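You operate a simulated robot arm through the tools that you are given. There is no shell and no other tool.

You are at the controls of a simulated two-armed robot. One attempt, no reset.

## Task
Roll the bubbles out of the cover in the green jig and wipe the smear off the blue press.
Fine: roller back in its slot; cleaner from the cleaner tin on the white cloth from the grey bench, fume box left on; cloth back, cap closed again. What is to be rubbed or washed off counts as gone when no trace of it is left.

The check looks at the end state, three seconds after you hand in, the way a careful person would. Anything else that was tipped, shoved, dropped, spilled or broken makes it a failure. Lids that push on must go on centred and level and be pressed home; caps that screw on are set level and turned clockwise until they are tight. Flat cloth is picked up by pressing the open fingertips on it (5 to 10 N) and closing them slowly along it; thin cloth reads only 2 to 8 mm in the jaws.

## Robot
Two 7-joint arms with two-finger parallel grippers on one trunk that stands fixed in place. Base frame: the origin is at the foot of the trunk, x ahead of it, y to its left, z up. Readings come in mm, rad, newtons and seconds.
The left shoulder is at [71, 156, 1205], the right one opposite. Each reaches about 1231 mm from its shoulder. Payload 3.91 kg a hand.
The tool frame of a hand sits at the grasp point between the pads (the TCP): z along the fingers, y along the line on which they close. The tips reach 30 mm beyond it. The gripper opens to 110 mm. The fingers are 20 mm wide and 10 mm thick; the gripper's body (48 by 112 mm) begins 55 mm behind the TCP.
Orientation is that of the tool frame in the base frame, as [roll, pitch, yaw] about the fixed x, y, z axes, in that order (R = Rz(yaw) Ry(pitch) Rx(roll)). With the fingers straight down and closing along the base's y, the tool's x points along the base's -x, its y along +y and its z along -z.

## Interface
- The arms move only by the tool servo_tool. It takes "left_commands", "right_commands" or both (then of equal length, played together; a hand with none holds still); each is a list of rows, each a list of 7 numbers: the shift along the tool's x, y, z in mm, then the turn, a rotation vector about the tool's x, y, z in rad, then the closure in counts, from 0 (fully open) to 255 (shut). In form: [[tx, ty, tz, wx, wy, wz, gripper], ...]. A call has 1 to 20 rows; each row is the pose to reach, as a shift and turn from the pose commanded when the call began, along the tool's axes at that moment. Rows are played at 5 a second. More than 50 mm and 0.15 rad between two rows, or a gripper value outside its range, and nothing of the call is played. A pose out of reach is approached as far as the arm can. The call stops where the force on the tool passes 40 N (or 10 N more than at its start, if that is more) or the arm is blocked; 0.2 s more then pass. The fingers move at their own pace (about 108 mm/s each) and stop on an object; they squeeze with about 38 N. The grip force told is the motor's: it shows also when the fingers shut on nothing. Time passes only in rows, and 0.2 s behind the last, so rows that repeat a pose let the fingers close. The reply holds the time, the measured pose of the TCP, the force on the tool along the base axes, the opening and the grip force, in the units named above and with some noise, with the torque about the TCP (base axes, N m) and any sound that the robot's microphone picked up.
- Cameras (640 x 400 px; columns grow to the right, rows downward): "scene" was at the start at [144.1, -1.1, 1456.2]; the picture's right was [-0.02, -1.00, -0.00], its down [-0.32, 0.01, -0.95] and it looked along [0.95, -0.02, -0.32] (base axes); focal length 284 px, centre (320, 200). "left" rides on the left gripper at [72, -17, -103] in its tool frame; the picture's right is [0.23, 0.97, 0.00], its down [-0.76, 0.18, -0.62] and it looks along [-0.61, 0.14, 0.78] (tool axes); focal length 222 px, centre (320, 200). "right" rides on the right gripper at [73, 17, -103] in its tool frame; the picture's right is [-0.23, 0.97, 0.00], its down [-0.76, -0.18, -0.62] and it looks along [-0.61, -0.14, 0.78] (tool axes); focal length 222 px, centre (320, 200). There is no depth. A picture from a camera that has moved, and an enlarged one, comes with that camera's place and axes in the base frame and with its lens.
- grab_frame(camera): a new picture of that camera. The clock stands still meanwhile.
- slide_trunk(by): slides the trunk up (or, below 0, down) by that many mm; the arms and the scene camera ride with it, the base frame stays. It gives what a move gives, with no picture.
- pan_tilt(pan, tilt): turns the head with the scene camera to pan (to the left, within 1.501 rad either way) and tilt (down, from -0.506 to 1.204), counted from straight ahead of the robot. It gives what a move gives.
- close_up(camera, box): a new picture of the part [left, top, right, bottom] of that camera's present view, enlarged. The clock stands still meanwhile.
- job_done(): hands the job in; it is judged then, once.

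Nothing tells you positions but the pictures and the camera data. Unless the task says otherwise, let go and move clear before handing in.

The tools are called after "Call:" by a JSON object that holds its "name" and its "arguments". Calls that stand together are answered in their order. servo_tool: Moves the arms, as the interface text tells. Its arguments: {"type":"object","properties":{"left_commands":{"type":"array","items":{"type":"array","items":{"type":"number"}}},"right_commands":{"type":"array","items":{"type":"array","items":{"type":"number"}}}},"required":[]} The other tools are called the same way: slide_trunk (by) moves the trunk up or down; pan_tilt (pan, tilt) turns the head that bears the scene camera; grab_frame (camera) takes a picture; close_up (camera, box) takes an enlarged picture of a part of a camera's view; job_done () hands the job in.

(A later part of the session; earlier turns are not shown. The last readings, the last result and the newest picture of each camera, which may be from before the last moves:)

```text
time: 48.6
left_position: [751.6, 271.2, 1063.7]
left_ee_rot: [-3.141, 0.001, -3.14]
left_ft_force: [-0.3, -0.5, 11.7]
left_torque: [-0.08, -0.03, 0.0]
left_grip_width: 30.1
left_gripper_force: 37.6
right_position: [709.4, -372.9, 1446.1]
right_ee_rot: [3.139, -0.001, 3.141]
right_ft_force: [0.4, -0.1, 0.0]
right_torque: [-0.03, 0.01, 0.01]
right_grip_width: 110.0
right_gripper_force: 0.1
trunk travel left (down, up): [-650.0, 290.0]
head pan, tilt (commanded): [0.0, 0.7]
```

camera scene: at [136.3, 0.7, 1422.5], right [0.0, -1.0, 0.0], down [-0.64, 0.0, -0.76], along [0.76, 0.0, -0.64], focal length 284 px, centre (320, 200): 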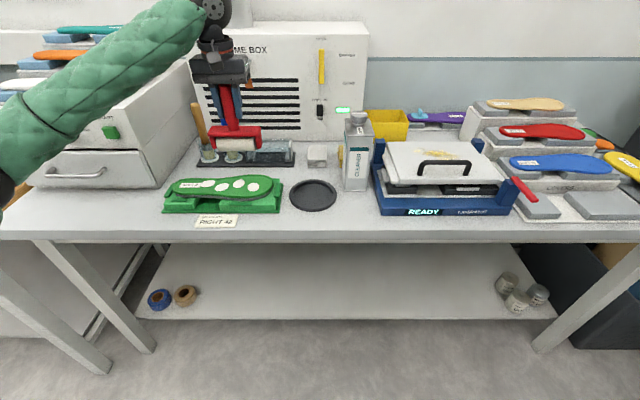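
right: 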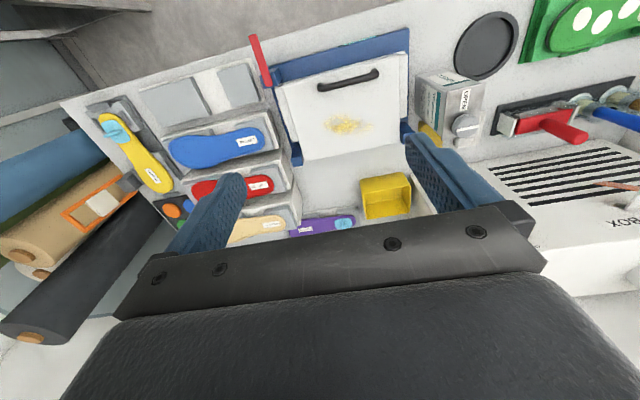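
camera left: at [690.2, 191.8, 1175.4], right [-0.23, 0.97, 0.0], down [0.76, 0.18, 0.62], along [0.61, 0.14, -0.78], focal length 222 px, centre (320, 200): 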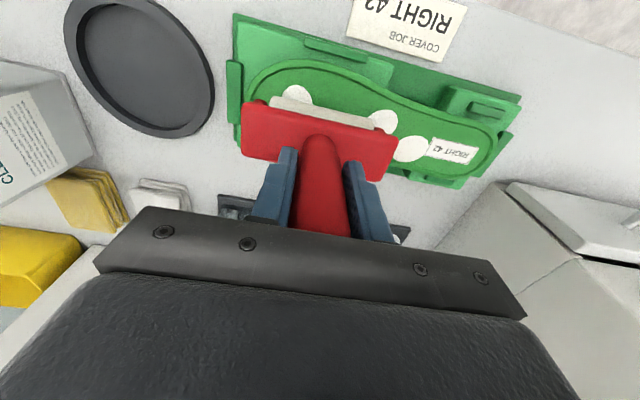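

Call:
{"name": "servo_tool", "arguments": {"left_commands": [[4, 0, 0, 0, 0, 0, 255], [8, 0, 0, 0, 0, 0, 255], [10, 0, 0, 0, 0, 0, 255], [6, 0, 0, 0, 0, 0, 255], [2, 0, 0, 0, 0, 0, 255], [-2, 0, 0, 0, 0, 0, 255], [-6, 0, 0, 0, 0, 0, 255], [-10, 0, 0, 0, 0, 0, 255], [-14, 0, 0, 0, 0, 0, 255], [-18, 0, 0, 0, 0, 0, 255], [-22, 0, 0, 0, 0, 0, 255], [-26, 0, 0, 0, 0, 0, 255], [-30, 0, 0, 0, 0, 0, 255]]}}

Call:
{"name": "close_up", "arguments": {"camera": "left", "box": [200, 0, 500, 180]}}

Call:
{"name": "close_up", "arguments": {"camera": "scene", "box": [165, 150, 285, 220]}}

```text
time: 51.4
left_position: [781.4, 269.9, 1062.2]
left_ee_rot: [3.141, 0.001, -3.139]
left_ft_force: [0.0, 3.3, 34.6]
left_torque: [-0.01, -0.16, 0.01]
left_grip_width: 30.4
left_gripper_force: 37.9
right_position: [707.4, -373.1, 1446.7]
right_ee_rot: [3.139, 0.002, -3.141]
right_ft_force: [0.2, 0.1, -0.7]
right_torque: [0.01, -0.01, 0.0]
right_grip_width: 110.3
right_gripper_force: 0.0
trunk travel left (down, up): [-650.0, 290.0]
head pan, tilt (commanded): [0.0, 0.7]
```

```text
2.13 times, centred on (350, 90) of left
camera zoom: at [709.0, 254.7, 1166.5], right [-0.23, 0.97, 0.0], down [0.76, 0.18, 0.63], along [0.61, 0.14, -0.78], focal length 474 px, centre (256, 435)
```

zoom: 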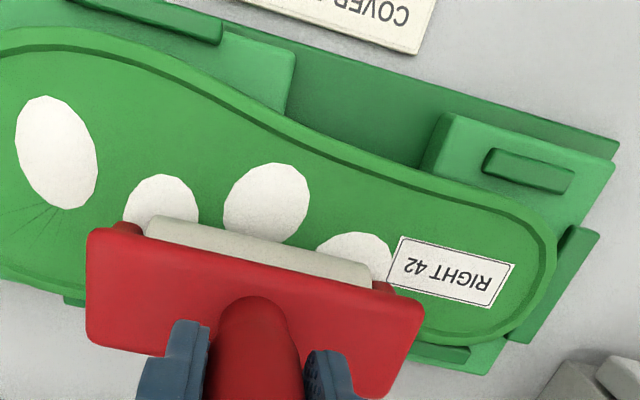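

```text
5.33 times, centred on (225, 185) of scene
camera zoom: at [133.0, 0.4, 1423.1], right [0.0, -1.0, 0.0], down [-0.64, 0.0, -0.77], along [0.77, 0.0, -0.64], focal length 1512 px, centre (827, 280)
```

zoom: 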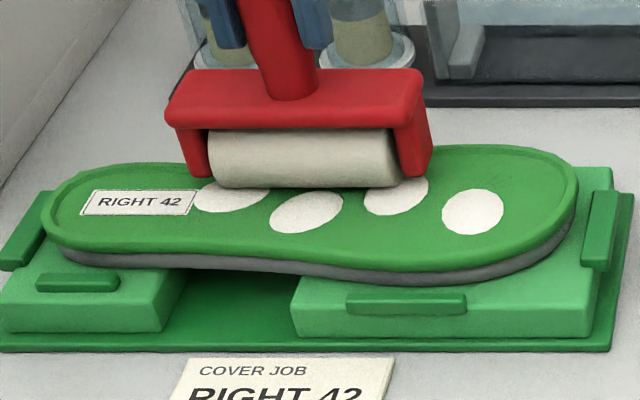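

Call:
{"name": "close_up", "arguments": {"camera": "left", "box": [190, 30, 270, 130]}}

Call:
{"name": "close_up", "arguments": {"camera": "scene", "box": [240, 170, 280, 200]}}

Call:
{"name": "close_up", "arguments": {"camera": "scene", "box": [175, 175, 235, 210]}}

```text
4.00 times, centred on (230, 80) of left
camera zoom: at [709.0, 254.7, 1166.5], right [-0.23, 0.97, 0.0], down [0.76, 0.18, 0.63], along [0.61, 0.14, -0.78], focal length 888 px, centre (680, 680)
```

zoom: 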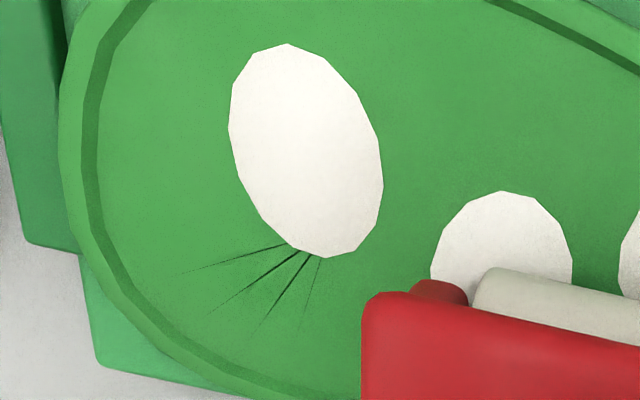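

```text
13.33 times, centred on (260, 185) of scene
camera zoom: at [133.0, 0.4, 1423.1], right [0.0, -1.0, 0.0], down [-0.64, 0.0, -0.77], along [0.77, 0.0, -0.64], focal length 3781 px, centre (1120, 400)
```

zoom: 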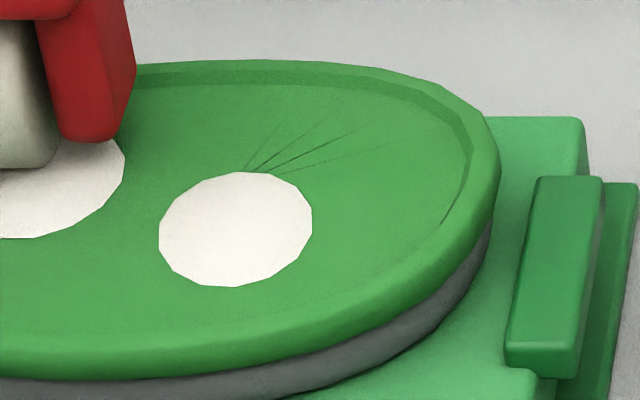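

```text
10.67 times, centred on (205, 192) of scene
camera zoom: at [133.0, 0.4, 1423.1], right [0.0, -1.0, 0.0], down [-0.64, 0.0, -0.77], along [0.77, 0.0, -0.64], focal length 3025 px, centre (1547, 280)
```

zoom: 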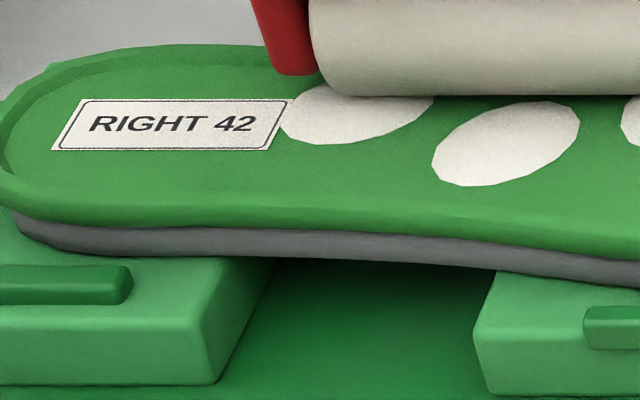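

No effect again with the roller centred on the bubble at 14–35 N. I'll try a lighter pressure on the way back, to rule out pressing too hard.

Call:
{"name": "servo_tool", "arguments": {"left_commands": [[0, 0, -2.0, 0, 0, 0, 255], [0, 0, -3.0, 0, 0, 0, 255]]}}

Call:
{"name": "servo_tool", "arguments": {"left_commands": [[5, 0, 0, 0, 0, 0, 255], [10, 0, 0, 0, 0, 0, 255], [15, 0, 0, 0, 0, 0, 255], [20, 0, 0, 0, 0, 0, 255]]}}

Call:
{"name": "servo_tool", "arguments": {"left_commands": [[5, 0, 0, 0, 0, 0, 255], [10, 0, 0, 0, 0, 0, 255], [15, 0, 0, 0, 0, 0, 255], [20, 0, 0, 0, 0, 0, 255]]}}

Call:
{"name": "close_up", "arguments": {"camera": "left", "box": [200, 0, 500, 180]}}

Call:
{"name": "close_up", "arguments": {"camera": "scene", "box": [165, 150, 285, 220]}}

```text
time: 52.0
left_position: [783.0, 271.2, 1062.3]
left_ee_rot: [3.14, -0.002, -3.139]
left_ft_force: [-0.1, 3.3, 15.7]
left_torque: [0.15, -0.08, 0.02]
left_grip_width: 30.2
left_gripper_force: 37.6
right_position: [709.1, -373.0, 1446.3]
right_ee_rot: [3.139, 0.001, 3.141]
right_ft_force: [0.2, 0.4, 0.3]
right_torque: [-0.01, 0.0, -0.01]
right_grip_width: 110.1
right_gripper_force: 0.1
trunk travel left (down, up): [-650.0, 290.0]
head pan, tilt (commanded): [0.0, 0.7]
```

```text
time: 53.0
left_position: [762.5, 271.1, 1064.1]
left_ee_rot: [-3.141, -0.002, 3.141]
left_ft_force: [-0.1, -2.7, 2.1]
left_torque: [-0.28, -0.03, -0.01]
left_grip_width: 30.4
left_gripper_force: 37.7
right_position: [710.0, -374.2, 1445.0]
right_ee_rot: [3.141, 0.002, 3.141]
right_ft_force: [0.1, 0.2, 0.2]
right_torque: [-0.03, -0.02, 0.02]
right_grip_width: 109.7
right_gripper_force: 0.0
trunk travel left (down, up): [-650.0, 290.0]
head pan, tilt (commanded): [0.0, 0.7]
```

```text
time: 54.0
left_position: [743.9, 271.7, 1064.1]
left_ee_rot: [-3.141, 0.002, -3.14]
left_ft_force: [0.8, -0.3, -3.6]
left_torque: [0.0, -0.02, 0.05]
left_grip_width: 30.2
left_gripper_force: 38.3
right_position: [711.5, -371.3, 1445.1]
right_ee_rot: [3.139, -0.001, -3.14]
right_ft_force: [-0.5, -0.1, -0.6]
right_torque: [0.01, -0.01, -0.02]
right_grip_width: 109.9
right_gripper_force: 0.0
trunk travel left (down, up): [-650.0, 290.0]
head pan, tilt (commanded): [0.0, 0.7]
```

```text
2.13 times, centred on (350, 90) of left
camera zoom: at [671.5, 255.6, 1167.8], right [-0.23, 0.97, 0.0], down [0.76, 0.18, 0.62], along [0.61, 0.14, -0.78], focal length 474 px, centre (256, 435)
```

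zoom: 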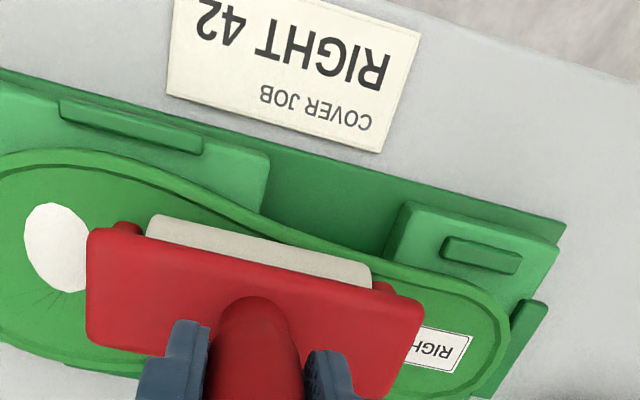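

```text
5.33 times, centred on (225, 185) of scene
camera zoom: at [136.0, 1.3, 1422.6], right [0.0, -1.0, 0.0], down [-0.64, 0.0, -0.76], along [0.76, 0.0, -0.64], focal length 1512 px, centre (827, 280)
```

zoom: 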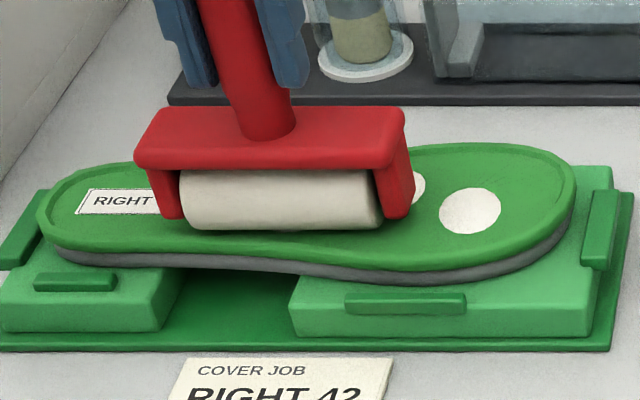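

Call:
{"name": "servo_tool", "arguments": {"left_commands": [[-20, 0, 0, 0, 0, 0, 255], [-20, 0, 1.5, 0, 0, 0, 255], [-20, 0, 2.5, 0, 0, 0, 255]]}}

Call:
{"name": "servo_tool", "arguments": {"left_commands": [[5, 0, 0.3, 0, 0, 0, 255], [10, 0, 0.6, 0, 0, 0, 255], [15, 0, 0.8, 0, 0, 0, 255], [20, 0, 1, 0, 0, 0, 255]]}}

Call:
{"name": "servo_tool", "arguments": {"left_commands": [[5, 0, 0, 0, 0, 0, 255], [10, 0, 0, 0, 0, 0, 255], [15, 0, 0, 0, 0, 0, 255]]}}

Call:
{"name": "close_up", "arguments": {"camera": "scene", "box": [165, 150, 285, 220]}}

```text
time: 54.8
left_position: [760.8, 271.1, 1063.4]
left_ee_rot: [3.14, 0.002, -3.138]
left_ft_force: [-0.2, -1.4, 14.2]
left_torque: [-0.18, -0.06, 0.01]
left_grip_width: 30.4
left_gripper_force: 37.2
right_position: [709.4, -373.5, 1445.8]
right_ee_rot: [3.14, 0.0, 3.141]
right_ft_force: [-0.6, 0.3, 0.2]
right_torque: [0.0, -0.01, 0.0]
right_grip_width: 110.1
right_gripper_force: 0.1
trunk travel left (down, up): [-650.0, 290.0]
head pan, tilt (commanded): [0.0, 0.7]
```

```text
time: 55.8
left_position: [739.8, 271.9, 1062.6]
left_ee_rot: [-3.141, 0.002, -3.14]
left_ft_force: [-0.1, 3.2, 37.6]
left_torque: [0.1, -0.13, 0.01]
left_grip_width: 30.3
left_gripper_force: 38.2
right_position: [707.5, -373.3, 1447.0]
right_ee_rot: [3.14, 0.003, 3.141]
right_ft_force: [-0.4, 0.2, -1.0]
right_torque: [0.05, -0.01, 0.0]
right_grip_width: 110.0
right_gripper_force: 0.1
trunk travel left (down, up): [-650.0, 290.0]
head pan, tilt (commanded): [0.0, 0.7]
```

```text
time: 56.6
left_position: [725.5, 270.7, 1060.3]
left_ee_rot: [-3.14, 0.001, -3.14]
left_ft_force: [-0.4, 3.3, 36.1]
left_torque: [0.01, -0.18, 0.01]
left_grip_width: 30.7
left_gripper_force: 38.2
right_position: [707.5, -372.8, 1447.2]
right_ee_rot: [3.139, 0.003, 3.141]
right_ft_force: [0.6, 0.2, -1.2]
right_torque: [0.02, 0.03, 0.03]
right_grip_width: 110.0
right_gripper_force: 0.1
trunk travel left (down, up): [-650.0, 290.0]
head pan, tilt (commanded): [0.0, 0.7]
```

```text
5.33 times, centred on (225, 185) of scene
camera zoom: at [132.9, 0.5, 1423.0], right [0.0, -1.0, 0.0], down [-0.64, 0.0, -0.77], along [0.77, 0.0, -0.64], focal length 1512 px, centre (827, 280)
```

zoom: 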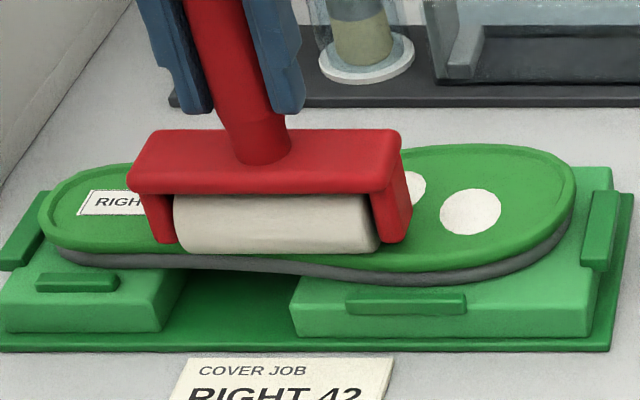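

Call:
{"name": "servo_tool", "arguments": {"left_commands": [[0, 0, -2, 0, 0, 0, 255], [5, 0, -2, 0, 0, 0, 255], [10, 0, -2, 0, 0, 0, 255], [15, 0, -2, 0, 0, 0, 255]]}}

Call:
{"name": "servo_tool", "arguments": {"left_commands": [[0, 0, -20, 0, 0, 0, 255], [0, 0, -60, 0, 0, 0, 255], [-40, -10, -80, 0, 0, 0, 255], [-80, -10, -100, 0, 0, 0, 255], [-120, -10, -110, 0, 0, 0, 255], [-165, -10, -110, 0, 0, 0, 255]]}}

Call:
{"name": "close_up", "arguments": {"camera": "scene", "box": [165, 170, 225, 210]}}

Call:
{"name": "close_up", "arguments": {"camera": "scene", "box": [210, 170, 270, 210]}}

```text
time: 57.6
left_position: [713.4, 271.4, 1061.4]
left_ee_rot: [3.141, -0.001, 3.141]
left_ft_force: [-0.4, 0.1, -3.1]
left_torque: [-0.02, 0.02, 0.01]
left_grip_width: 30.4
left_gripper_force: 38.2
right_position: [710.4, -372.7, 1445.0]
right_ee_rot: [3.141, -0.001, 3.141]
right_ft_force: [0.4, 0.3, 0.0]
right_torque: [0.0, 0.0, 0.04]
right_grip_width: 110.0
right_gripper_force: 0.1
trunk travel left (down, up): [-650.0, 290.0]
head pan, tilt (commanded): [0.0, 0.7]
```

```text
time: 59.0
left_position: [879.2, 259.6, 1171.1]
left_ee_rot: [3.141, -0.002, -3.141]
left_ft_force: [1.5, -0.4, -3.7]
left_torque: [0.0, 0.02, 0.03]
left_grip_width: 30.2
left_gripper_force: 38.2
right_position: [714.1, -373.1, 1443.6]
right_ee_rot: [3.14, -0.002, -3.141]
right_ft_force: [0.3, 0.5, -0.2]
right_torque: [0.05, 0.06, -0.03]
right_grip_width: 109.9
right_gripper_force: 0.0
trunk travel left (down, up): [-650.0, 290.0]
head pan, tilt (commanded): [0.0, 0.7]
```

```text
10.00 times, centred on (195, 190) of scene
camera zoom: at [138.4, 0.1, 1422.2], right [0.0, -1.0, 0.0], down [-0.65, 0.0, -0.76], along [0.76, 0.0, -0.65], focal length 2836 px, centre (1570, 300)
```

zoom: 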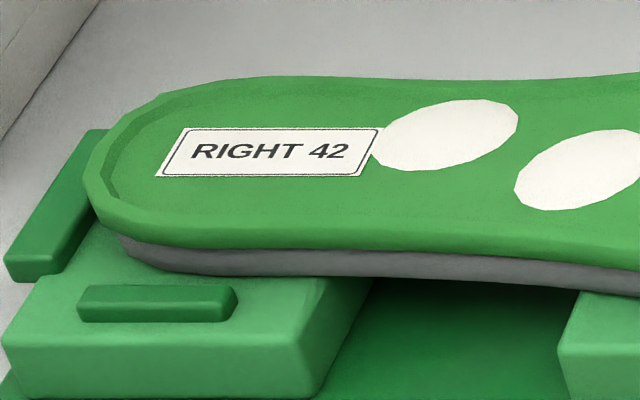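

```text
10.00 times, centred on (240, 190) of scene
camera zoom: at [138.4, 0.1, 1422.2], right [0.0, -1.0, 0.0], down [-0.65, 0.0, -0.76], along [0.76, 0.0, -0.65], focal length 2836 px, centre (1120, 300)
```

zoom: 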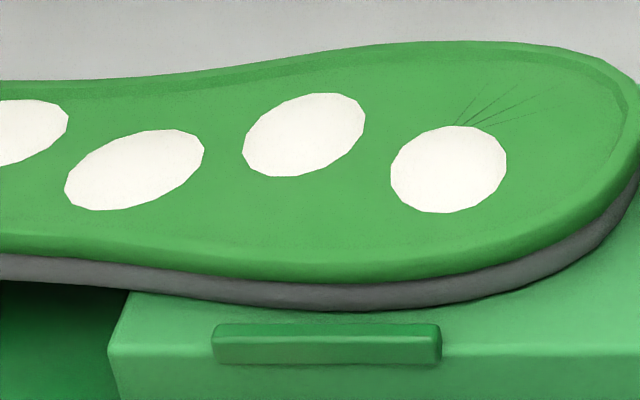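

Call:
{"name": "close_up", "arguments": {"camera": "scene", "box": [246, 178, 266, 191]}}

Call:
{"name": "close_up", "arguments": {"camera": "scene", "box": [200, 176, 220, 189]}}

```text
16.00 times, centred on (256, 184) of scene
camera zoom: at [138.4, 0.1, 1422.2], right [0.0, -1.0, 0.0], down [-0.65, 0.0, -0.76], along [0.76, 0.0, -0.65], focal length 4537 px, centre (1344, 448)
```

zoom: 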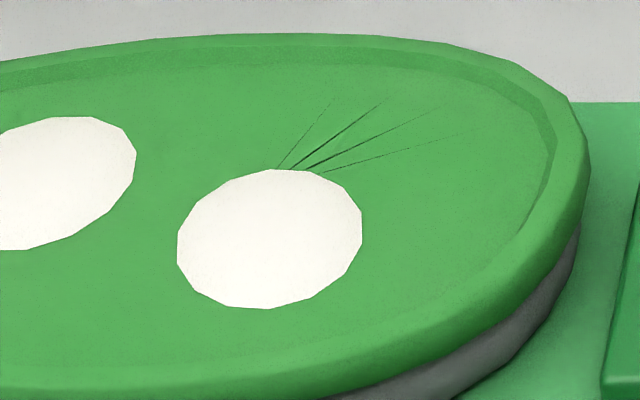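

```text
16.00 times, centred on (210, 182) of scene
camera zoom: at [138.4, 0.1, 1422.2], right [0.0, -1.0, 0.0], down [-0.65, 0.0, -0.76], along [0.76, 0.0, -0.65], focal length 4537 px, centre (2080, 480)
```

zoom: 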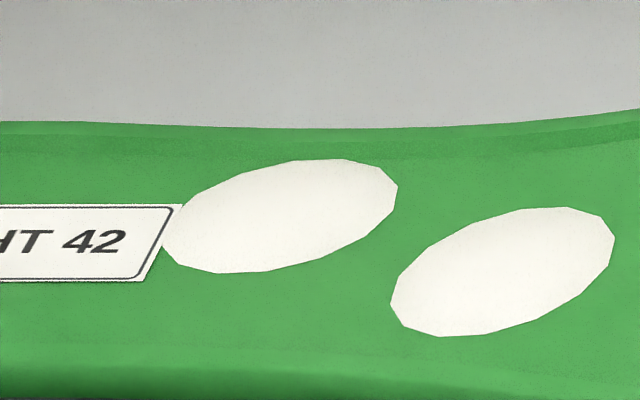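

I notice my outward strokes never started fully beyond a bubble and carried through off the edge in one go. I'll test that: start behind bubbles 1–2, then roll at ~20 N straight across and off the front edge.

Call:
{"name": "servo_tool", "arguments": {"left_commands": [[45, 10, 10, 0, 0, 0, 255], [90, 20, 20, 0, 0, 0, 255], [92, 20, 60, 0, 0, 0, 255], [92, 20, 98, 0, 0, 0, 255], [92, 20, 103, 0, 0, 0, 255]]}}

Call:
{"name": "servo_tool", "arguments": {"left_commands": [[0, 0, 2, 0, 0, 0, 255], [0, 0, 4, 0, 0, 0, 255]]}}

Call:
{"name": "servo_tool", "arguments": {"left_commands": [[0, 0, 1.2, 0, 0, 0, 255], [0, 0, 2.4, 0, 0, 0, 255]]}}

```text
time: 60.2
left_position: [785.4, 281.6, 1072.0]
left_ee_rot: [3.141, -0.002, -3.14]
left_ft_force: [0.2, -0.3, -2.6]
left_torque: [-0.03, 0.01, 0.0]
left_grip_width: 30.1
left_gripper_force: 38.1
right_position: [710.7, -373.0, 1445.8]
right_ee_rot: [3.141, -0.001, -3.141]
right_ft_force: [-0.6, -0.9, 0.4]
right_torque: [0.0, 0.03, 0.03]
right_grip_width: 110.1
right_gripper_force: 0.0
trunk travel left (down, up): [-650.0, 290.0]
head pan, tilt (commanded): [0.0, 0.7]
```

```text
time: 60.8
left_position: [784.8, 281.5, 1066.3]
left_ee_rot: [-3.141, -0.002, -3.141]
left_ft_force: [0.3, -0.4, -2.4]
left_torque: [-0.01, 0.02, 0.0]
left_grip_width: 30.3
left_gripper_force: 38.1
right_position: [710.8, -372.2, 1446.0]
right_ee_rot: [3.139, -0.002, -3.141]
right_ft_force: [0.3, -0.1, 0.5]
right_torque: [0.01, -0.06, -0.01]
right_grip_width: 110.0
right_gripper_force: 0.1
trunk travel left (down, up): [-650.0, 290.0]
head pan, tilt (commanded): [0.0, 0.7]
```

```text
time: 61.4
left_position: [785.6, 282.4, 1063.2]
left_ee_rot: [-3.14, 0.0, -3.141]
left_ft_force: [-0.1, 0.0, -2.6]
left_torque: [-0.02, -0.01, -0.03]
left_grip_width: 30.7
left_gripper_force: 38.1
right_position: [711.0, -371.5, 1445.1]
right_ee_rot: [3.139, -0.002, -3.141]
right_ft_force: [0.3, -0.5, -0.3]
right_torque: [-0.01, -0.02, -0.02]
right_grip_width: 109.9
right_gripper_force: 0.0
trunk travel left (down, up): [-650.0, 290.0]
head pan, tilt (commanded): [0.0, 0.7]
```

Call:
{"name": "servo_tool", "arguments": {"left_commands": [[0, 0, 1.2, 0, 0, 0, 255], [0, 0, 2.4, 0, 0, 0, 255]]}}

Call:
{"name": "servo_tool", "arguments": {"left_commands": [[0, 0, 1.2, 0, 0, 0, 255], [0, 0, 2.4, 0, 0, 0, 255]]}}

```text
time: 62.0
left_position: [786.5, 282.6, 1061.9]
left_ee_rot: [3.141, 0.0, -3.14]
left_ft_force: [0.8, 1.7, 5.6]
left_torque: [0.26, -0.04, 0.01]
left_grip_width: 30.3
left_gripper_force: 37.9
right_position: [709.2, -372.1, 1446.0]
right_ee_rot: [3.14, 0.001, 3.141]
right_ft_force: [0.1, -0.9, 0.5]
right_torque: [-0.02, 0.0, 0.0]
right_grip_width: 110.2
right_gripper_force: 0.1
trunk travel left (down, up): [-650.0, 290.0]
head pan, tilt (commanded): [0.0, 0.7]
```

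```text
time: 62.6
left_position: [784.7, 281.1, 1061.4]
left_ee_rot: [-3.141, 0.003, -3.14]
left_ft_force: [-0.1, 3.6, 26.9]
left_torque: [0.33, -0.16, 0.02]
left_grip_width: 30.1
left_gripper_force: 37.6
right_position: [708.1, -373.2, 1446.7]
right_ee_rot: [3.14, 0.0, -3.141]
right_ft_force: [1.0, 0.3, 0.8]
right_torque: [0.01, -0.02, 0.02]
right_grip_width: 109.9
right_gripper_force: 0.1
trunk travel left (down, up): [-650.0, 290.0]
head pan, tilt (commanded): [0.0, 0.7]
```

Call:
{"name": "servo_tool", "arguments": {"left_commands": [[6, 0, -0.5, 0, 0, 0, 255], [12, 0, -0.3, 0, 0, 0, 255], [18, 0, 0, 0, 0, 0, 255], [24, 0, 0, 0, 0, 0, 255], [30, 0, 0, 0, 0, 0, 255]]}}

Call:
{"name": "servo_tool", "arguments": {"left_commands": [[6, 0, 0, 0, 0, 0, 255], [12, 0, 0, 0, 0, 0, 255], [18, 0, 0, 0, 0, 0, 255], [24, 0, 0, 0, 0, 0, 255], [30, 0, 0, 0, 0, 0, 255], [36, 0, 0, 0, 0, 0, 255], [42, 0, 0, 0, 0, 0, 255], [46, 0, 0, 0, 0, 0, 255]]}}

Call:
{"name": "close_up", "arguments": {"camera": "scene", "box": [165, 150, 285, 220]}}

Call:
{"name": "close_up", "arguments": {"camera": "left", "box": [200, 0, 500, 180]}}

```text
time: 63.8
left_position: [751.9, 281.6, 1060.8]
left_ee_rot: [-3.141, 0.0, -3.14]
left_ft_force: [-0.2, 7.2, 35.5]
left_torque: [0.55, -0.18, 0.05]
left_grip_width: 30.4
left_gripper_force: 38.1
right_position: [707.9, -372.8, 1446.6]
right_ee_rot: [3.139, 0.0, -3.14]
right_ft_force: [-0.7, -0.2, 0.2]
right_torque: [-0.01, -0.01, 0.03]
right_grip_width: 110.3
right_gripper_force: 0.0
trunk travel left (down, up): [-650.0, 290.0]
head pan, tilt (commanded): [0.0, 0.7]
```

```text
time: 65.6
left_position: [708.3, 280.2, 1059.2]
left_ee_rot: [-3.14, -0.001, -3.141]
left_ft_force: [-4.6, -0.2, 22.4]
left_torque: [-1.14, 0.21, -0.17]
left_grip_width: 30.1
left_gripper_force: 37.8
right_position: [708.4, -373.5, 1447.0]
right_ee_rot: [3.139, 0.0, 3.141]
right_ft_force: [-0.1, 0.0, 0.3]
right_torque: [-0.03, 0.02, 0.01]
right_grip_width: 109.9
right_gripper_force: 0.1
trunk travel left (down, up): [-650.0, 290.0]
head pan, tilt (commanded): [0.0, 0.7]
```

```text
5.33 times, centred on (225, 185) of scene
camera zoom: at [133.5, 0.7, 1422.6], right [0.0, -1.0, 0.0], down [-0.64, 0.0, -0.77], along [0.77, 0.0, -0.64], focal length 1512 px, centre (827, 280)
```

zoom: 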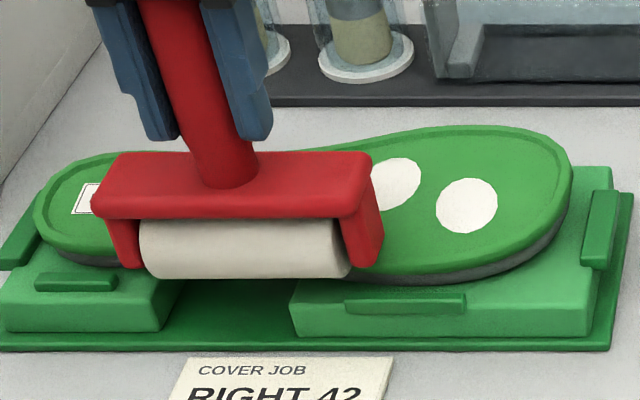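

```text
2.13 times, centred on (350, 90) of left
camera zoom: at [635.7, 264.4, 1162.5], right [-0.23, 0.97, 0.0], down [0.76, 0.18, 0.62], along [0.61, 0.14, -0.78], focal length 474 px, centre (256, 435)
```

zoom: 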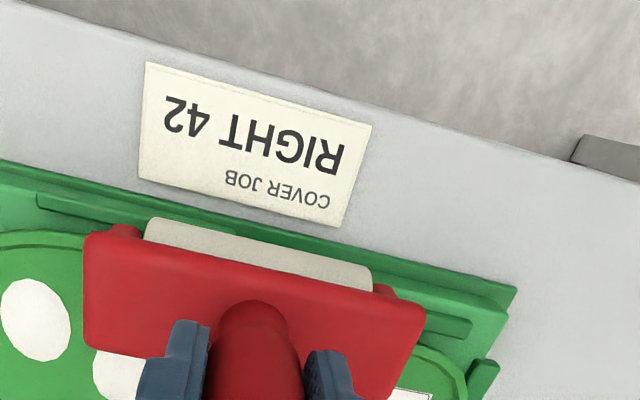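

The insole tips when I press on its edge — lifting off right away.

Call:
{"name": "servo_tool", "arguments": {"left_commands": [[0, 0, -4, 0, 0, 0, 255], [0, 0, -10, 0, 0, 0, 255], [0, 0, -40, 0, 0, 0, 255], [0, 0, -80, 0, 0, 0, 255], [0, 0, -110, 0, 0, 0, 255]]}}

Call:
{"name": "close_up", "arguments": {"camera": "scene", "box": [155, 165, 290, 225]}}

Call:
{"name": "grab_frame", "arguments": {"camera": "scene"}}

```text
time: 66.8
left_position: [711.0, 282.1, 1170.4]
left_ee_rot: [-3.141, -0.001, -3.141]
left_ft_force: [-0.3, -0.2, -3.2]
left_torque: [0.03, -0.01, -0.01]
left_grip_width: 30.6
left_gripper_force: 38.0
right_position: [709.9, -372.3, 1445.6]
right_ee_rot: [3.139, 0.0, -3.141]
right_ft_force: [0.2, 0.2, 0.2]
right_torque: [0.01, 0.0, 0.01]
right_grip_width: 110.0
right_gripper_force: 0.1
trunk travel left (down, up): [-650.0, 290.0]
head pan, tilt (commanded): [0.0, 0.7]
```

```text
4.74 times, centred on (222, 195) of scene
camera zoom: at [135.4, 0.7, 1422.5], right [0.0, -1.0, 0.0], down [-0.64, 0.0, -0.76], along [0.76, 0.0, -0.64], focal length 1344 px, centre (782, 224)
```

zoom: 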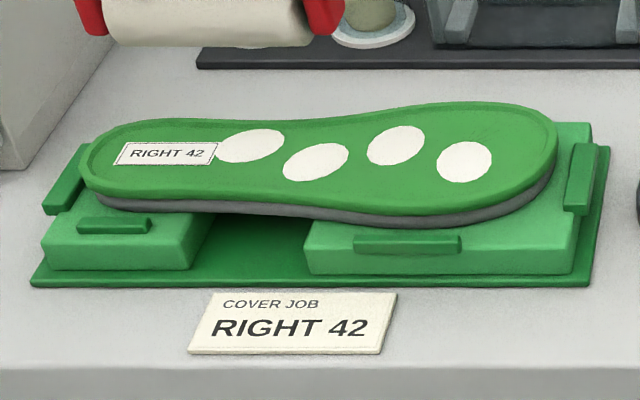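

```text
taken
camera scene: at [135.4, 0.7, 1422.5], right [0.0, -1.0, 0.0], down [-0.64, 0.0, -0.76], along [0.76, 0.0, -0.64], focal length 284 px, centre (320, 200)
```

scene: 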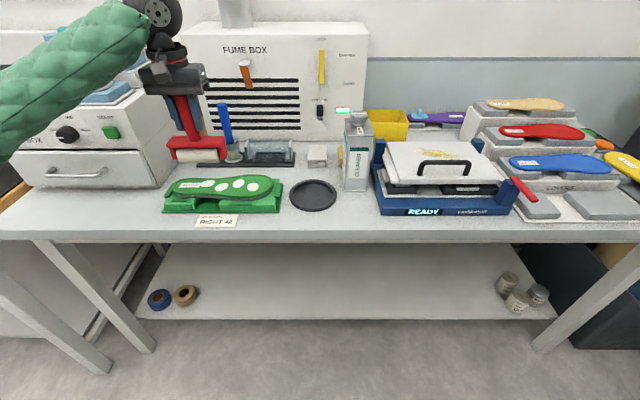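

The insole settled back in the jig. My strokes so far were slow (20–40 mm/s); I'll turn the roller crosswise again and try brisk lengthwise strokes (100 mm/s) over the full cover.

Call:
{"name": "servo_tool", "arguments": {"left_commands": [[-10, 15, 0, 0, 0, -0.145, 255], [-20, 30, 0, 0, 0, -0.29, 255], [-30, 45, 0, 0, 0, -0.435, 255], [-40, 60, 0, 0, 0, -0.58, 255], [-50, 68, 0, 0, 0, -0.725, 255], [-55, 68, 0, 0, 0, -0.87, 255], [-55, 68, 0, 0, 0, -1.015, 255], [-55, 68, 0, 0, 0, -1.16, 255], [-55, 68, 0, 0, 0, -1.305, 255], [-55, 68, 20, 0, 0, -1.45, 255], [-55, 68, 60, 0, 0, -1.571, 255], [-55, 68, 95, 0, 0, -1.571, 255]]}}

Call:
{"name": "servo_tool", "arguments": {"left_commands": [[0, 0, 3, 0, 0, 0, 255], [0, 0, 6, 0, 0, 0, 255]]}}

Call:
{"name": "grab_frame", "arguments": {"camera": "left"}}

Call:
{"name": "close_up", "arguments": {"camera": "scene", "box": [130, 120, 290, 220]}}

```text
time: 69.4
left_position: [763.4, 349.4, 1070.4]
left_ee_rot: [-3.141, -0.002, -1.569]
left_ft_force: [0.3, -0.7, -2.5]
left_torque: [-0.03, 0.02, -0.01]
left_grip_width: 30.3
left_gripper_force: 37.7
right_position: [711.6, -370.7, 1446.3]
right_ee_rot: [3.14, -0.002, -3.141]
right_ft_force: [0.2, 0.3, -0.2]
right_torque: [0.0, -0.01, 0.0]
right_grip_width: 109.7
right_gripper_force: 0.0
trunk travel left (down, up): [-650.0, 290.0]
head pan, tilt (commanded): [0.0, 0.7]
```

```text
time: 70.0
left_position: [762.4, 349.3, 1064.3]
left_ee_rot: [-3.141, 0.0, -1.569]
left_ft_force: [0.8, 0.1, -2.5]
left_torque: [0.0, 0.03, 0.01]
left_grip_width: 30.5
left_gripper_force: 37.6
right_position: [710.6, -372.0, 1446.0]
right_ee_rot: [3.14, -0.003, -3.14]
right_ft_force: [0.0, 0.3, -0.3]
right_torque: [-0.03, 0.06, -0.03]
right_grip_width: 110.2
right_gripper_force: 0.1
trunk travel left (down, up): [-650.0, 290.0]
head pan, tilt (commanded): [0.0, 0.7]
```

```text
taken
camera left: at [780.3, 277.7, 1169.0], right [-0.97, -0.23, 0.0], down [-0.18, 0.76, 0.62], along [-0.14, 0.61, -0.78], focal length 222 px, centre (320, 200)
```

left: 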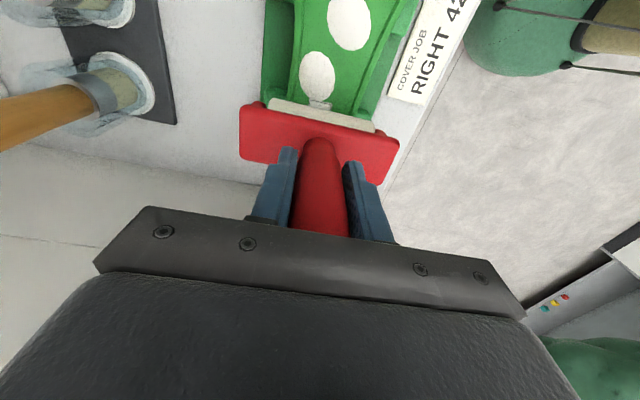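

```text
4.00 times, centred on (210, 170) of scene
camera zoom: at [136.1, 1.3, 1422.6], right [0.0, -1.0, 0.0], down [-0.64, 0.0, -0.76], along [0.76, 0.0, -0.64], focal length 1134 px, centre (760, 320)
```

zoom: 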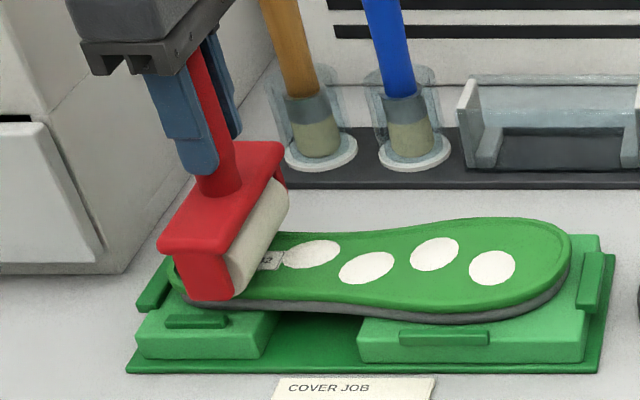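

Call:
{"name": "servo_tool", "arguments": {"left_commands": [[0, -3, 1.5, 0, 0, 0, 255], [0, -3, 3, 0, 0, 0, 255]]}}

Call:
{"name": "servo_tool", "arguments": {"left_commands": [[0, 0, 1.2, 0, 0, 0, 255], [0, 0, 2.4, 0, 0, 0, 255]]}}

```text
time: 70.6
left_position: [767.2, 348.9, 1064.0]
left_ee_rot: [-3.141, 0.001, -1.569]
left_ft_force: [0.0, -1.0, -3.5]
left_torque: [0.02, 0.04, 0.02]
left_grip_width: 30.5
left_gripper_force: 37.9
right_position: [711.1, -372.9, 1445.3]
right_ee_rot: [3.139, -0.002, -3.141]
right_ft_force: [-0.5, -0.2, 0.1]
right_torque: [0.03, 0.03, 0.0]
right_grip_width: 110.3
right_gripper_force: 0.1
trunk travel left (down, up): [-650.0, 290.0]
head pan, tilt (commanded): [0.0, 0.7]
```

```text
time: 71.2
left_position: [765.7, 350.7, 1059.9]
left_ee_rot: [3.139, -0.001, -1.57]
left_ft_force: [0.4, -0.3, -2.2]
left_torque: [-0.02, 0.0, -0.01]
left_grip_width: 30.6
left_gripper_force: 37.8
right_position: [710.7, -372.2, 1445.6]
right_ee_rot: [3.14, -0.003, 3.141]
right_ft_force: [0.5, -0.1, 0.6]
right_torque: [0.06, 0.01, 0.02]
right_grip_width: 110.0
right_gripper_force: 0.0
trunk travel left (down, up): [-650.0, 290.0]
head pan, tilt (commanded): [0.0, 0.7]
```

Call:
{"name": "servo_tool", "arguments": {"left_commands": [[0, 0, 1.2, 0, 0, 0, 255], [0, 0, 2.4, 0, 0, 0, 255]]}}

Call:
{"name": "servo_tool", "arguments": {"left_commands": [[0, 0, 1, 0, 0, 0, 255], [0, 0, 1.5, 0, 0, 0, 255]]}}

```text
time: 71.8
left_position: [766.8, 350.4, 1060.4]
left_ee_rot: [-3.141, 0.0, -1.569]
left_ft_force: [1.2, 0.1, 4.0]
left_torque: [0.01, -0.08, 0.01]
left_grip_width: 30.3
left_gripper_force: 37.9
right_position: [710.1, -372.8, 1446.5]
right_ee_rot: [3.139, -0.001, 3.141]
right_ft_force: [-0.3, 0.7, 0.0]
right_torque: [-0.02, -0.03, 0.01]
right_grip_width: 110.1
right_gripper_force: 0.1
trunk travel left (down, up): [-650.0, 290.0]
head pan, tilt (commanded): [0.0, 0.7]
```

```text
time: 72.4
left_position: [765.5, 349.5, 1059.5]
left_ee_rot: [-3.14, -0.001, -1.569]
left_ft_force: [1.8, 0.3, 15.8]
left_torque: [0.06, -0.01, 0.01]
left_grip_width: 30.2
left_gripper_force: 38.2
right_position: [709.6, -372.8, 1446.0]
right_ee_rot: [3.139, 0.001, -3.141]
right_ft_force: [-0.6, 0.4, -0.1]
right_torque: [-0.01, 0.0, 0.03]
right_grip_width: 109.8
right_gripper_force: 0.0
trunk travel left (down, up): [-650.0, 290.0]
head pan, tilt (commanded): [0.0, 0.7]
```

Call:
{"name": "servo_tool", "arguments": {"left_commands": [[20, 0, 0, 0, 0, 0, 255], [40, 0, 0, 0, 0, 0, 255], [60, 0, 0, 0, 0, 0, 255], [80, 0, 0, 0, 0, 0, 255], [100, 0, 0, 0, 0, 0, 255], [120, 0, 0, 0, 0, 0, 255], [140, 0, 0, 0, 0, 0, 255], [160, 0, 0, 0, 0, 0, 255], [180, 0, 0, 0, 0, 0, 255], [195, 0, 0, 0, 0, 0, 255]]}}

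Call:
{"name": "close_up", "arguments": {"camera": "scene", "box": [130, 120, 290, 220]}}

```text
time: 74.6
left_position: [766.7, 153.1, 1058.3]
left_ee_rot: [-3.139, 0.0, -1.568]
left_ft_force: [10.4, -0.6, 28.9]
left_torque: [0.11, -0.66, -0.05]
left_grip_width: 30.3
left_gripper_force: 37.7
right_position: [709.2, -373.9, 1445.9]
right_ee_rot: [3.14, 0.0, -3.14]
right_ft_force: [0.5, -0.2, -0.2]
right_torque: [0.03, 0.01, -0.02]
right_grip_width: 110.0
right_gripper_force: 0.1
trunk travel left (down, up): [-650.0, 290.0]
head pan, tilt (commanded): [0.0, 0.7]
```

```text
4.00 times, centred on (210, 170) of scene
camera zoom: at [134.7, 0.3, 1423.0], right [0.0, -1.0, 0.0], down [-0.64, 0.0, -0.77], along [0.77, 0.0, -0.64], focal length 1134 px, centre (760, 320)
```

zoom: 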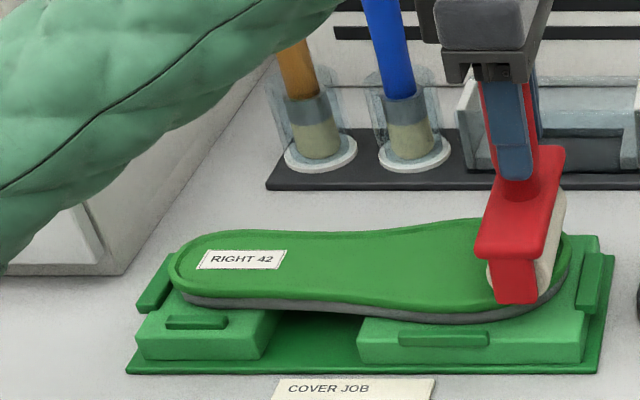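

Speed was the key: the bubbles vanish with brisk strokes. I'll run a brisk return stroke so the last one near the toe is fully crossed too.

Call:
{"name": "servo_tool", "arguments": {"left_commands": [[-20, 0, -0.3, 0, 0, 0, 255], [-40, 0, -0.3, 0, 0, 0, 255], [-60, 0, -0.3, 0, 0, 0, 255], [-80, 0, -0.3, 0, 0, 0, 255], [-100, 0, -0.3, 0, 0, 0, 255], [-120, 0, -0.3, 0, 0, 0, 255], [-140, 0, -0.3, 0, 0, 0, 255], [-160, 0, -0.3, 0, 0, 0, 255], [-180, 0, -0.3, 0, 0, 0, 255]]}}

Call:
{"name": "close_up", "arguments": {"camera": "scene", "box": [130, 120, 290, 220]}}

Call:
{"name": "close_up", "arguments": {"camera": "scene", "box": [210, 170, 270, 210]}}

```text
time: 76.6
left_position: [767.1, 333.3, 1058.6]
left_ee_rot: [3.141, 0.001, -1.57]
left_ft_force: [-3.0, -0.2, 9.6]
left_torque: [0.01, 0.22, -0.01]
left_grip_width: 30.5
left_gripper_force: 38.4
right_position: [709.7, -372.5, 1446.7]
right_ee_rot: [3.14, 0.001, 3.141]
right_ft_force: [0.8, -0.3, 0.3]
right_torque: [-0.02, -0.02, 0.03]
right_grip_width: 110.0
right_gripper_force: 0.0
trunk travel left (down, up): [-650.0, 290.0]
head pan, tilt (commanded): [0.0, 0.7]
```

```text
4.00 times, centred on (210, 170) of scene
camera zoom: at [134.8, 1.4, 1422.6], right [0.0, -1.0, 0.0], down [-0.64, 0.0, -0.77], along [0.77, 0.0, -0.64], focal length 1134 px, centre (760, 320)
```

zoom: 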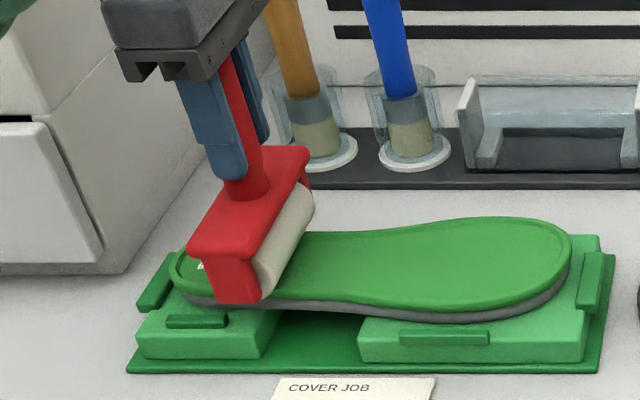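

```text
10.00 times, centred on (240, 190) of scene
camera zoom: at [134.8, 1.4, 1422.6], right [0.0, -1.0, 0.0], down [-0.64, 0.0, -0.77], along [0.77, 0.0, -0.64], focal length 2836 px, centre (1120, 300)
```

zoom: 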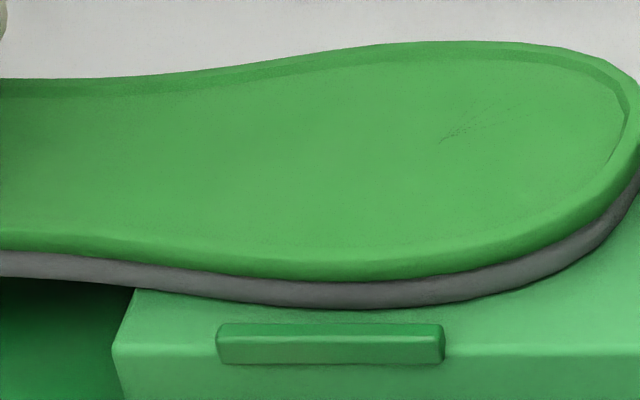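

All four bubbles are gone. Lifting off, then turning the roller back and carrying it toward its slot.

Call:
{"name": "servo_tool", "arguments": {"left_commands": [[0, 0, -10, 0, 0, 0, 255], [0, 0, -50, 0, 0, 0, 255], [0, 0, -90, 0, 0, 0, 255], [0, 0, -130, 0, 0, 0, 255], [0, 0, -170, 0, 0, 0, 255], [15, 0, -170, 0, 0, 0.145, 255], [30, 0, -170, 0, 0, 0.29, 255], [45, 0, -170, 0, 0, 0.435, 255], [60, 0, -170, 0, 0, 0.58, 255], [75, 0, -170, 0, 0, 0.725, 255], [90, 0, -170, 0, 0, 0.87, 255], [105, 0, -170, 0, 0, 1.015, 255], [120, 0, -170, 0, 0, 1.16, 255], [135, 0, -170, 0, 0, 1.305, 255], [150, 0, -170, 0, 0, 1.45, 255], [164, 0, -170, 0, 0, 1.571, 255]]}}

Call:
{"name": "close_up", "arguments": {"camera": "scene", "box": [155, 165, 290, 225]}}

Call:
{"name": "grab_frame", "arguments": {"camera": "left"}}

Call:
{"name": "grab_frame", "arguments": {"camera": "scene"}}

```text
time: 80.0
left_position: [768.2, 170.7, 1228.1]
left_ee_rot: [-3.14, -0.003, 3.141]
left_ft_force: [1.0, 0.5, -2.3]
left_torque: [0.01, 0.01, 0.03]
left_grip_width: 30.4
left_gripper_force: 37.8
right_position: [711.1, -372.3, 1444.1]
right_ee_rot: [3.141, -0.001, -3.141]
right_ft_force: [0.1, 0.1, -0.3]
right_torque: [0.01, 0.0, 0.0]
right_grip_width: 110.0
right_gripper_force: 0.0
trunk travel left (down, up): [-650.0, 290.0]
head pan, tilt (commanded): [0.0, 0.7]
```

```text
4.74 times, centred on (222, 195) of scene
camera zoom: at [136.3, 0.7, 1422.5], right [0.0, -1.0, 0.0], down [-0.64, 0.0, -0.76], along [0.76, 0.0, -0.64], focal length 1344 px, centre (782, 224)
```

zoom: 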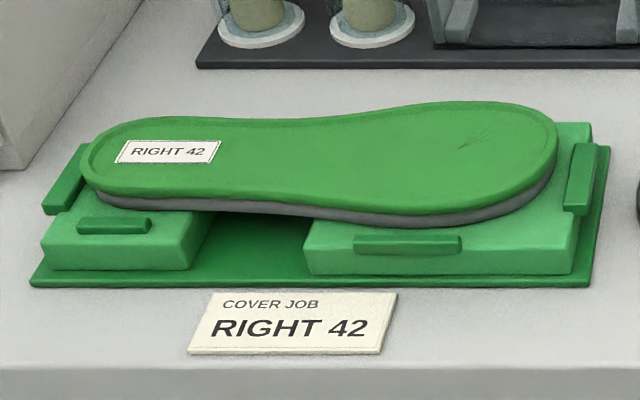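

```text
taken
camera left: at [695.6, 153.9, 1331.6], right [-0.23, 0.97, 0.0], down [0.76, 0.18, 0.62], along [0.61, 0.14, -0.78], focal length 222 px, centre (320, 200)
```

left: 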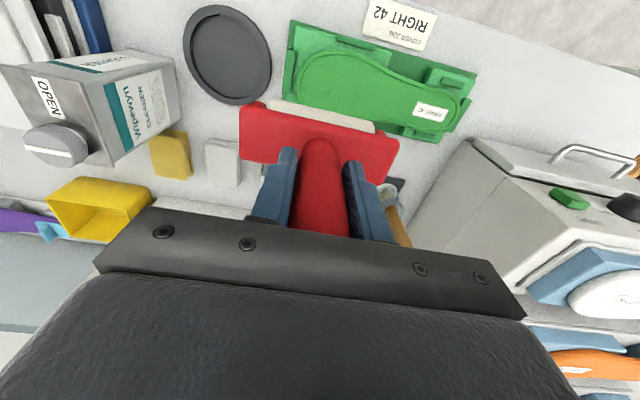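

```text
taken
camera scene: at [136.3, 0.7, 1422.5], right [0.0, -1.0, 0.0], down [-0.64, 0.0, -0.76], along [0.76, 0.0, -0.64], focal length 284 px, centre (320, 200)
```

scene: 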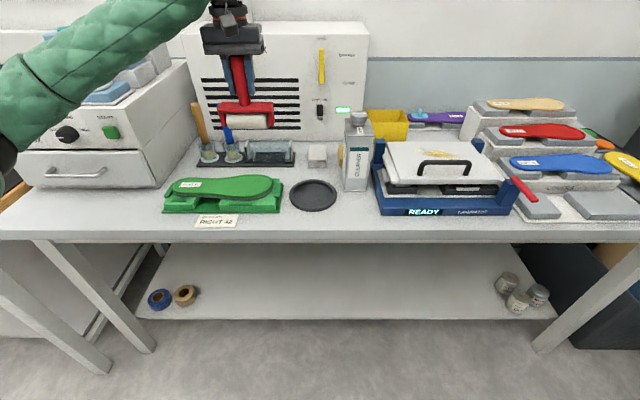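

The cover is clean with no trace of bubbles. Moving the roller above its slot.

Call:
{"name": "servo_tool", "arguments": {"left_commands": [[-45, 0, 0, 0, 0, 0, 255], [-90, 0, 0, 0, 0, 0, 255], [-135, 0, 0, 0, 0, 0, 255], [-180, -1, 0, 0, 0, 0, 255], [-199, -2, 20, 0, 0, 0, 255], [-199, -2, 60, 0, 0, 0, 255], [-199, -2, 100, 0, 0, 0, 255]]}}

Call:
{"name": "grab_frame", "arguments": {"camera": "left"}}

Call:
{"name": "close_up", "arguments": {"camera": "scene", "box": [210, 90, 330, 170]}}

```text
time: 81.6
left_position: [970.1, 168.9, 1127.0]
left_ee_rot: [-3.141, -0.003, -3.14]
left_ft_force: [0.5, -0.5, -3.3]
left_torque: [0.0, 0.02, 0.04]
left_grip_width: 30.2
left_gripper_force: 38.0
right_position: [712.3, -372.7, 1443.6]
right_ee_rot: [3.139, -0.003, 3.141]
right_ft_force: [-0.3, -0.1, 0.8]
right_torque: [0.02, 0.04, -0.01]
right_grip_width: 109.7
right_gripper_force: 0.0
trunk travel left (down, up): [-650.0, 290.0]
head pan, tilt (commanded): [0.0, 0.7]
```

```text
taken
camera left: at [897.5, 152.6, 1230.8], right [-0.23, 0.97, 0.0], down [0.76, 0.18, 0.62], along [0.61, 0.14, -0.78], focal length 222 px, centre (320, 200)
```

left: 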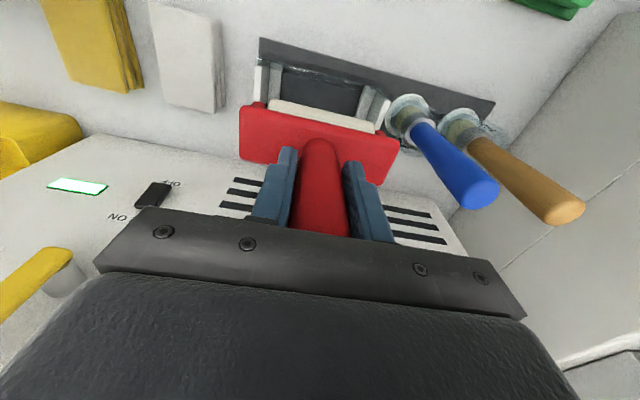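

```text
5.00 times, centred on (270, 130) of scene
camera zoom: at [137.7, 1.0, 1422.5], right [0.0, -1.0, 0.0], down [-0.65, 0.0, -0.76], along [0.76, 0.0, -0.65], focal length 1418 px, centre (570, 550)
```

zoom: 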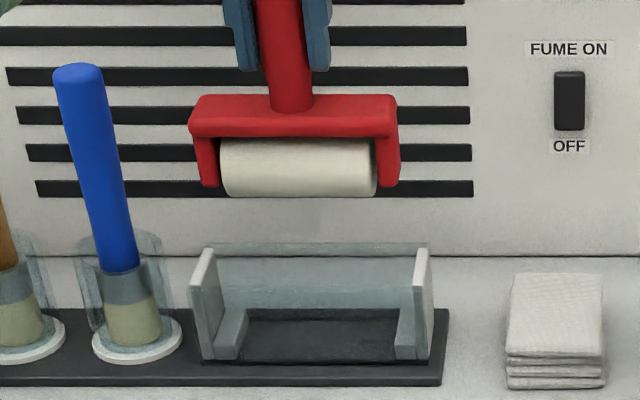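

Call:
{"name": "servo_tool", "arguments": {"left_commands": [[0, 0, 0, 0, 0, 0, 255], [0, 0, 0, 0, 0, 0, 255]]}}

Call:
{"name": "servo_tool", "arguments": {"left_commands": [[0, 0, 0, 0, 0, 0, 255]]}}

Call:
{"name": "servo_tool", "arguments": {"left_commands": [[0, 0, 0, 0, 0, 0, 255]]}}

Call:
{"name": "close_up", "arguments": {"camera": "left", "box": [220, 20, 420, 145]}}

```text
time: 82.2
left_position: [968.3, 168.8, 1127.0]
left_ee_rot: [3.141, -0.002, -3.139]
left_ft_force: [-0.1, -0.2, -3.0]
left_torque: [0.0, 0.03, 0.02]
left_grip_width: 30.3
left_gripper_force: 38.4
right_position: [710.9, -374.0, 1445.5]
right_ee_rot: [3.14, -0.001, 3.141]
right_ft_force: [-0.7, 0.0, 0.1]
right_torque: [0.0, 0.0, 0.03]
right_grip_width: 110.3
right_gripper_force: 0.1
trunk travel left (down, up): [-650.0, 290.0]
head pan, tilt (commanded): [0.0, 0.7]
```

```text
time: 82.6
left_position: [968.4, 169.3, 1127.2]
left_ee_rot: [-3.141, -0.002, -3.138]
left_ft_force: [-0.4, 0.3, -2.7]
left_torque: [0.0, 0.03, 0.01]
left_grip_width: 30.3
left_gripper_force: 38.3
right_position: [711.0, -372.0, 1445.3]
right_ee_rot: [3.139, -0.001, 3.141]
right_ft_force: [0.0, -0.3, 1.0]
right_torque: [0.02, -0.01, 0.01]
right_grip_width: 110.0
right_gripper_force: 0.1
trunk travel left (down, up): [-650.0, 290.0]
head pan, tilt (commanded): [0.0, 0.7]
```

```text
time: 83.0
left_position: [967.5, 169.7, 1128.0]
left_ee_rot: [3.14, -0.002, -3.14]
left_ft_force: [-0.5, 0.1, -2.7]
left_torque: [-0.01, 0.01, 0.02]
left_grip_width: 30.3
left_gripper_force: 38.0
right_position: [710.9, -373.0, 1443.7]
right_ee_rot: [3.139, 0.0, -3.141]
right_ft_force: [-0.4, -0.8, -0.8]
right_torque: [0.02, 0.0, -0.02]
right_grip_width: 109.6
right_gripper_force: 0.0
trunk travel left (down, up): [-650.0, 290.0]
head pan, tilt (commanded): [0.0, 0.7]
```

```text
3.20 times, centred on (320, 82) of left
camera zoom: at [896.2, 152.8, 1231.2], right [-0.23, 0.97, 0.0], down [0.76, 0.18, 0.62], along [0.61, 0.14, -0.78], focal length 711 px, centre (320, 576)
```

zoom: 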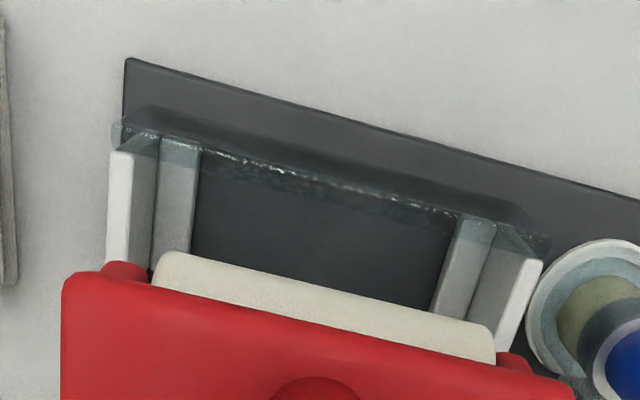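

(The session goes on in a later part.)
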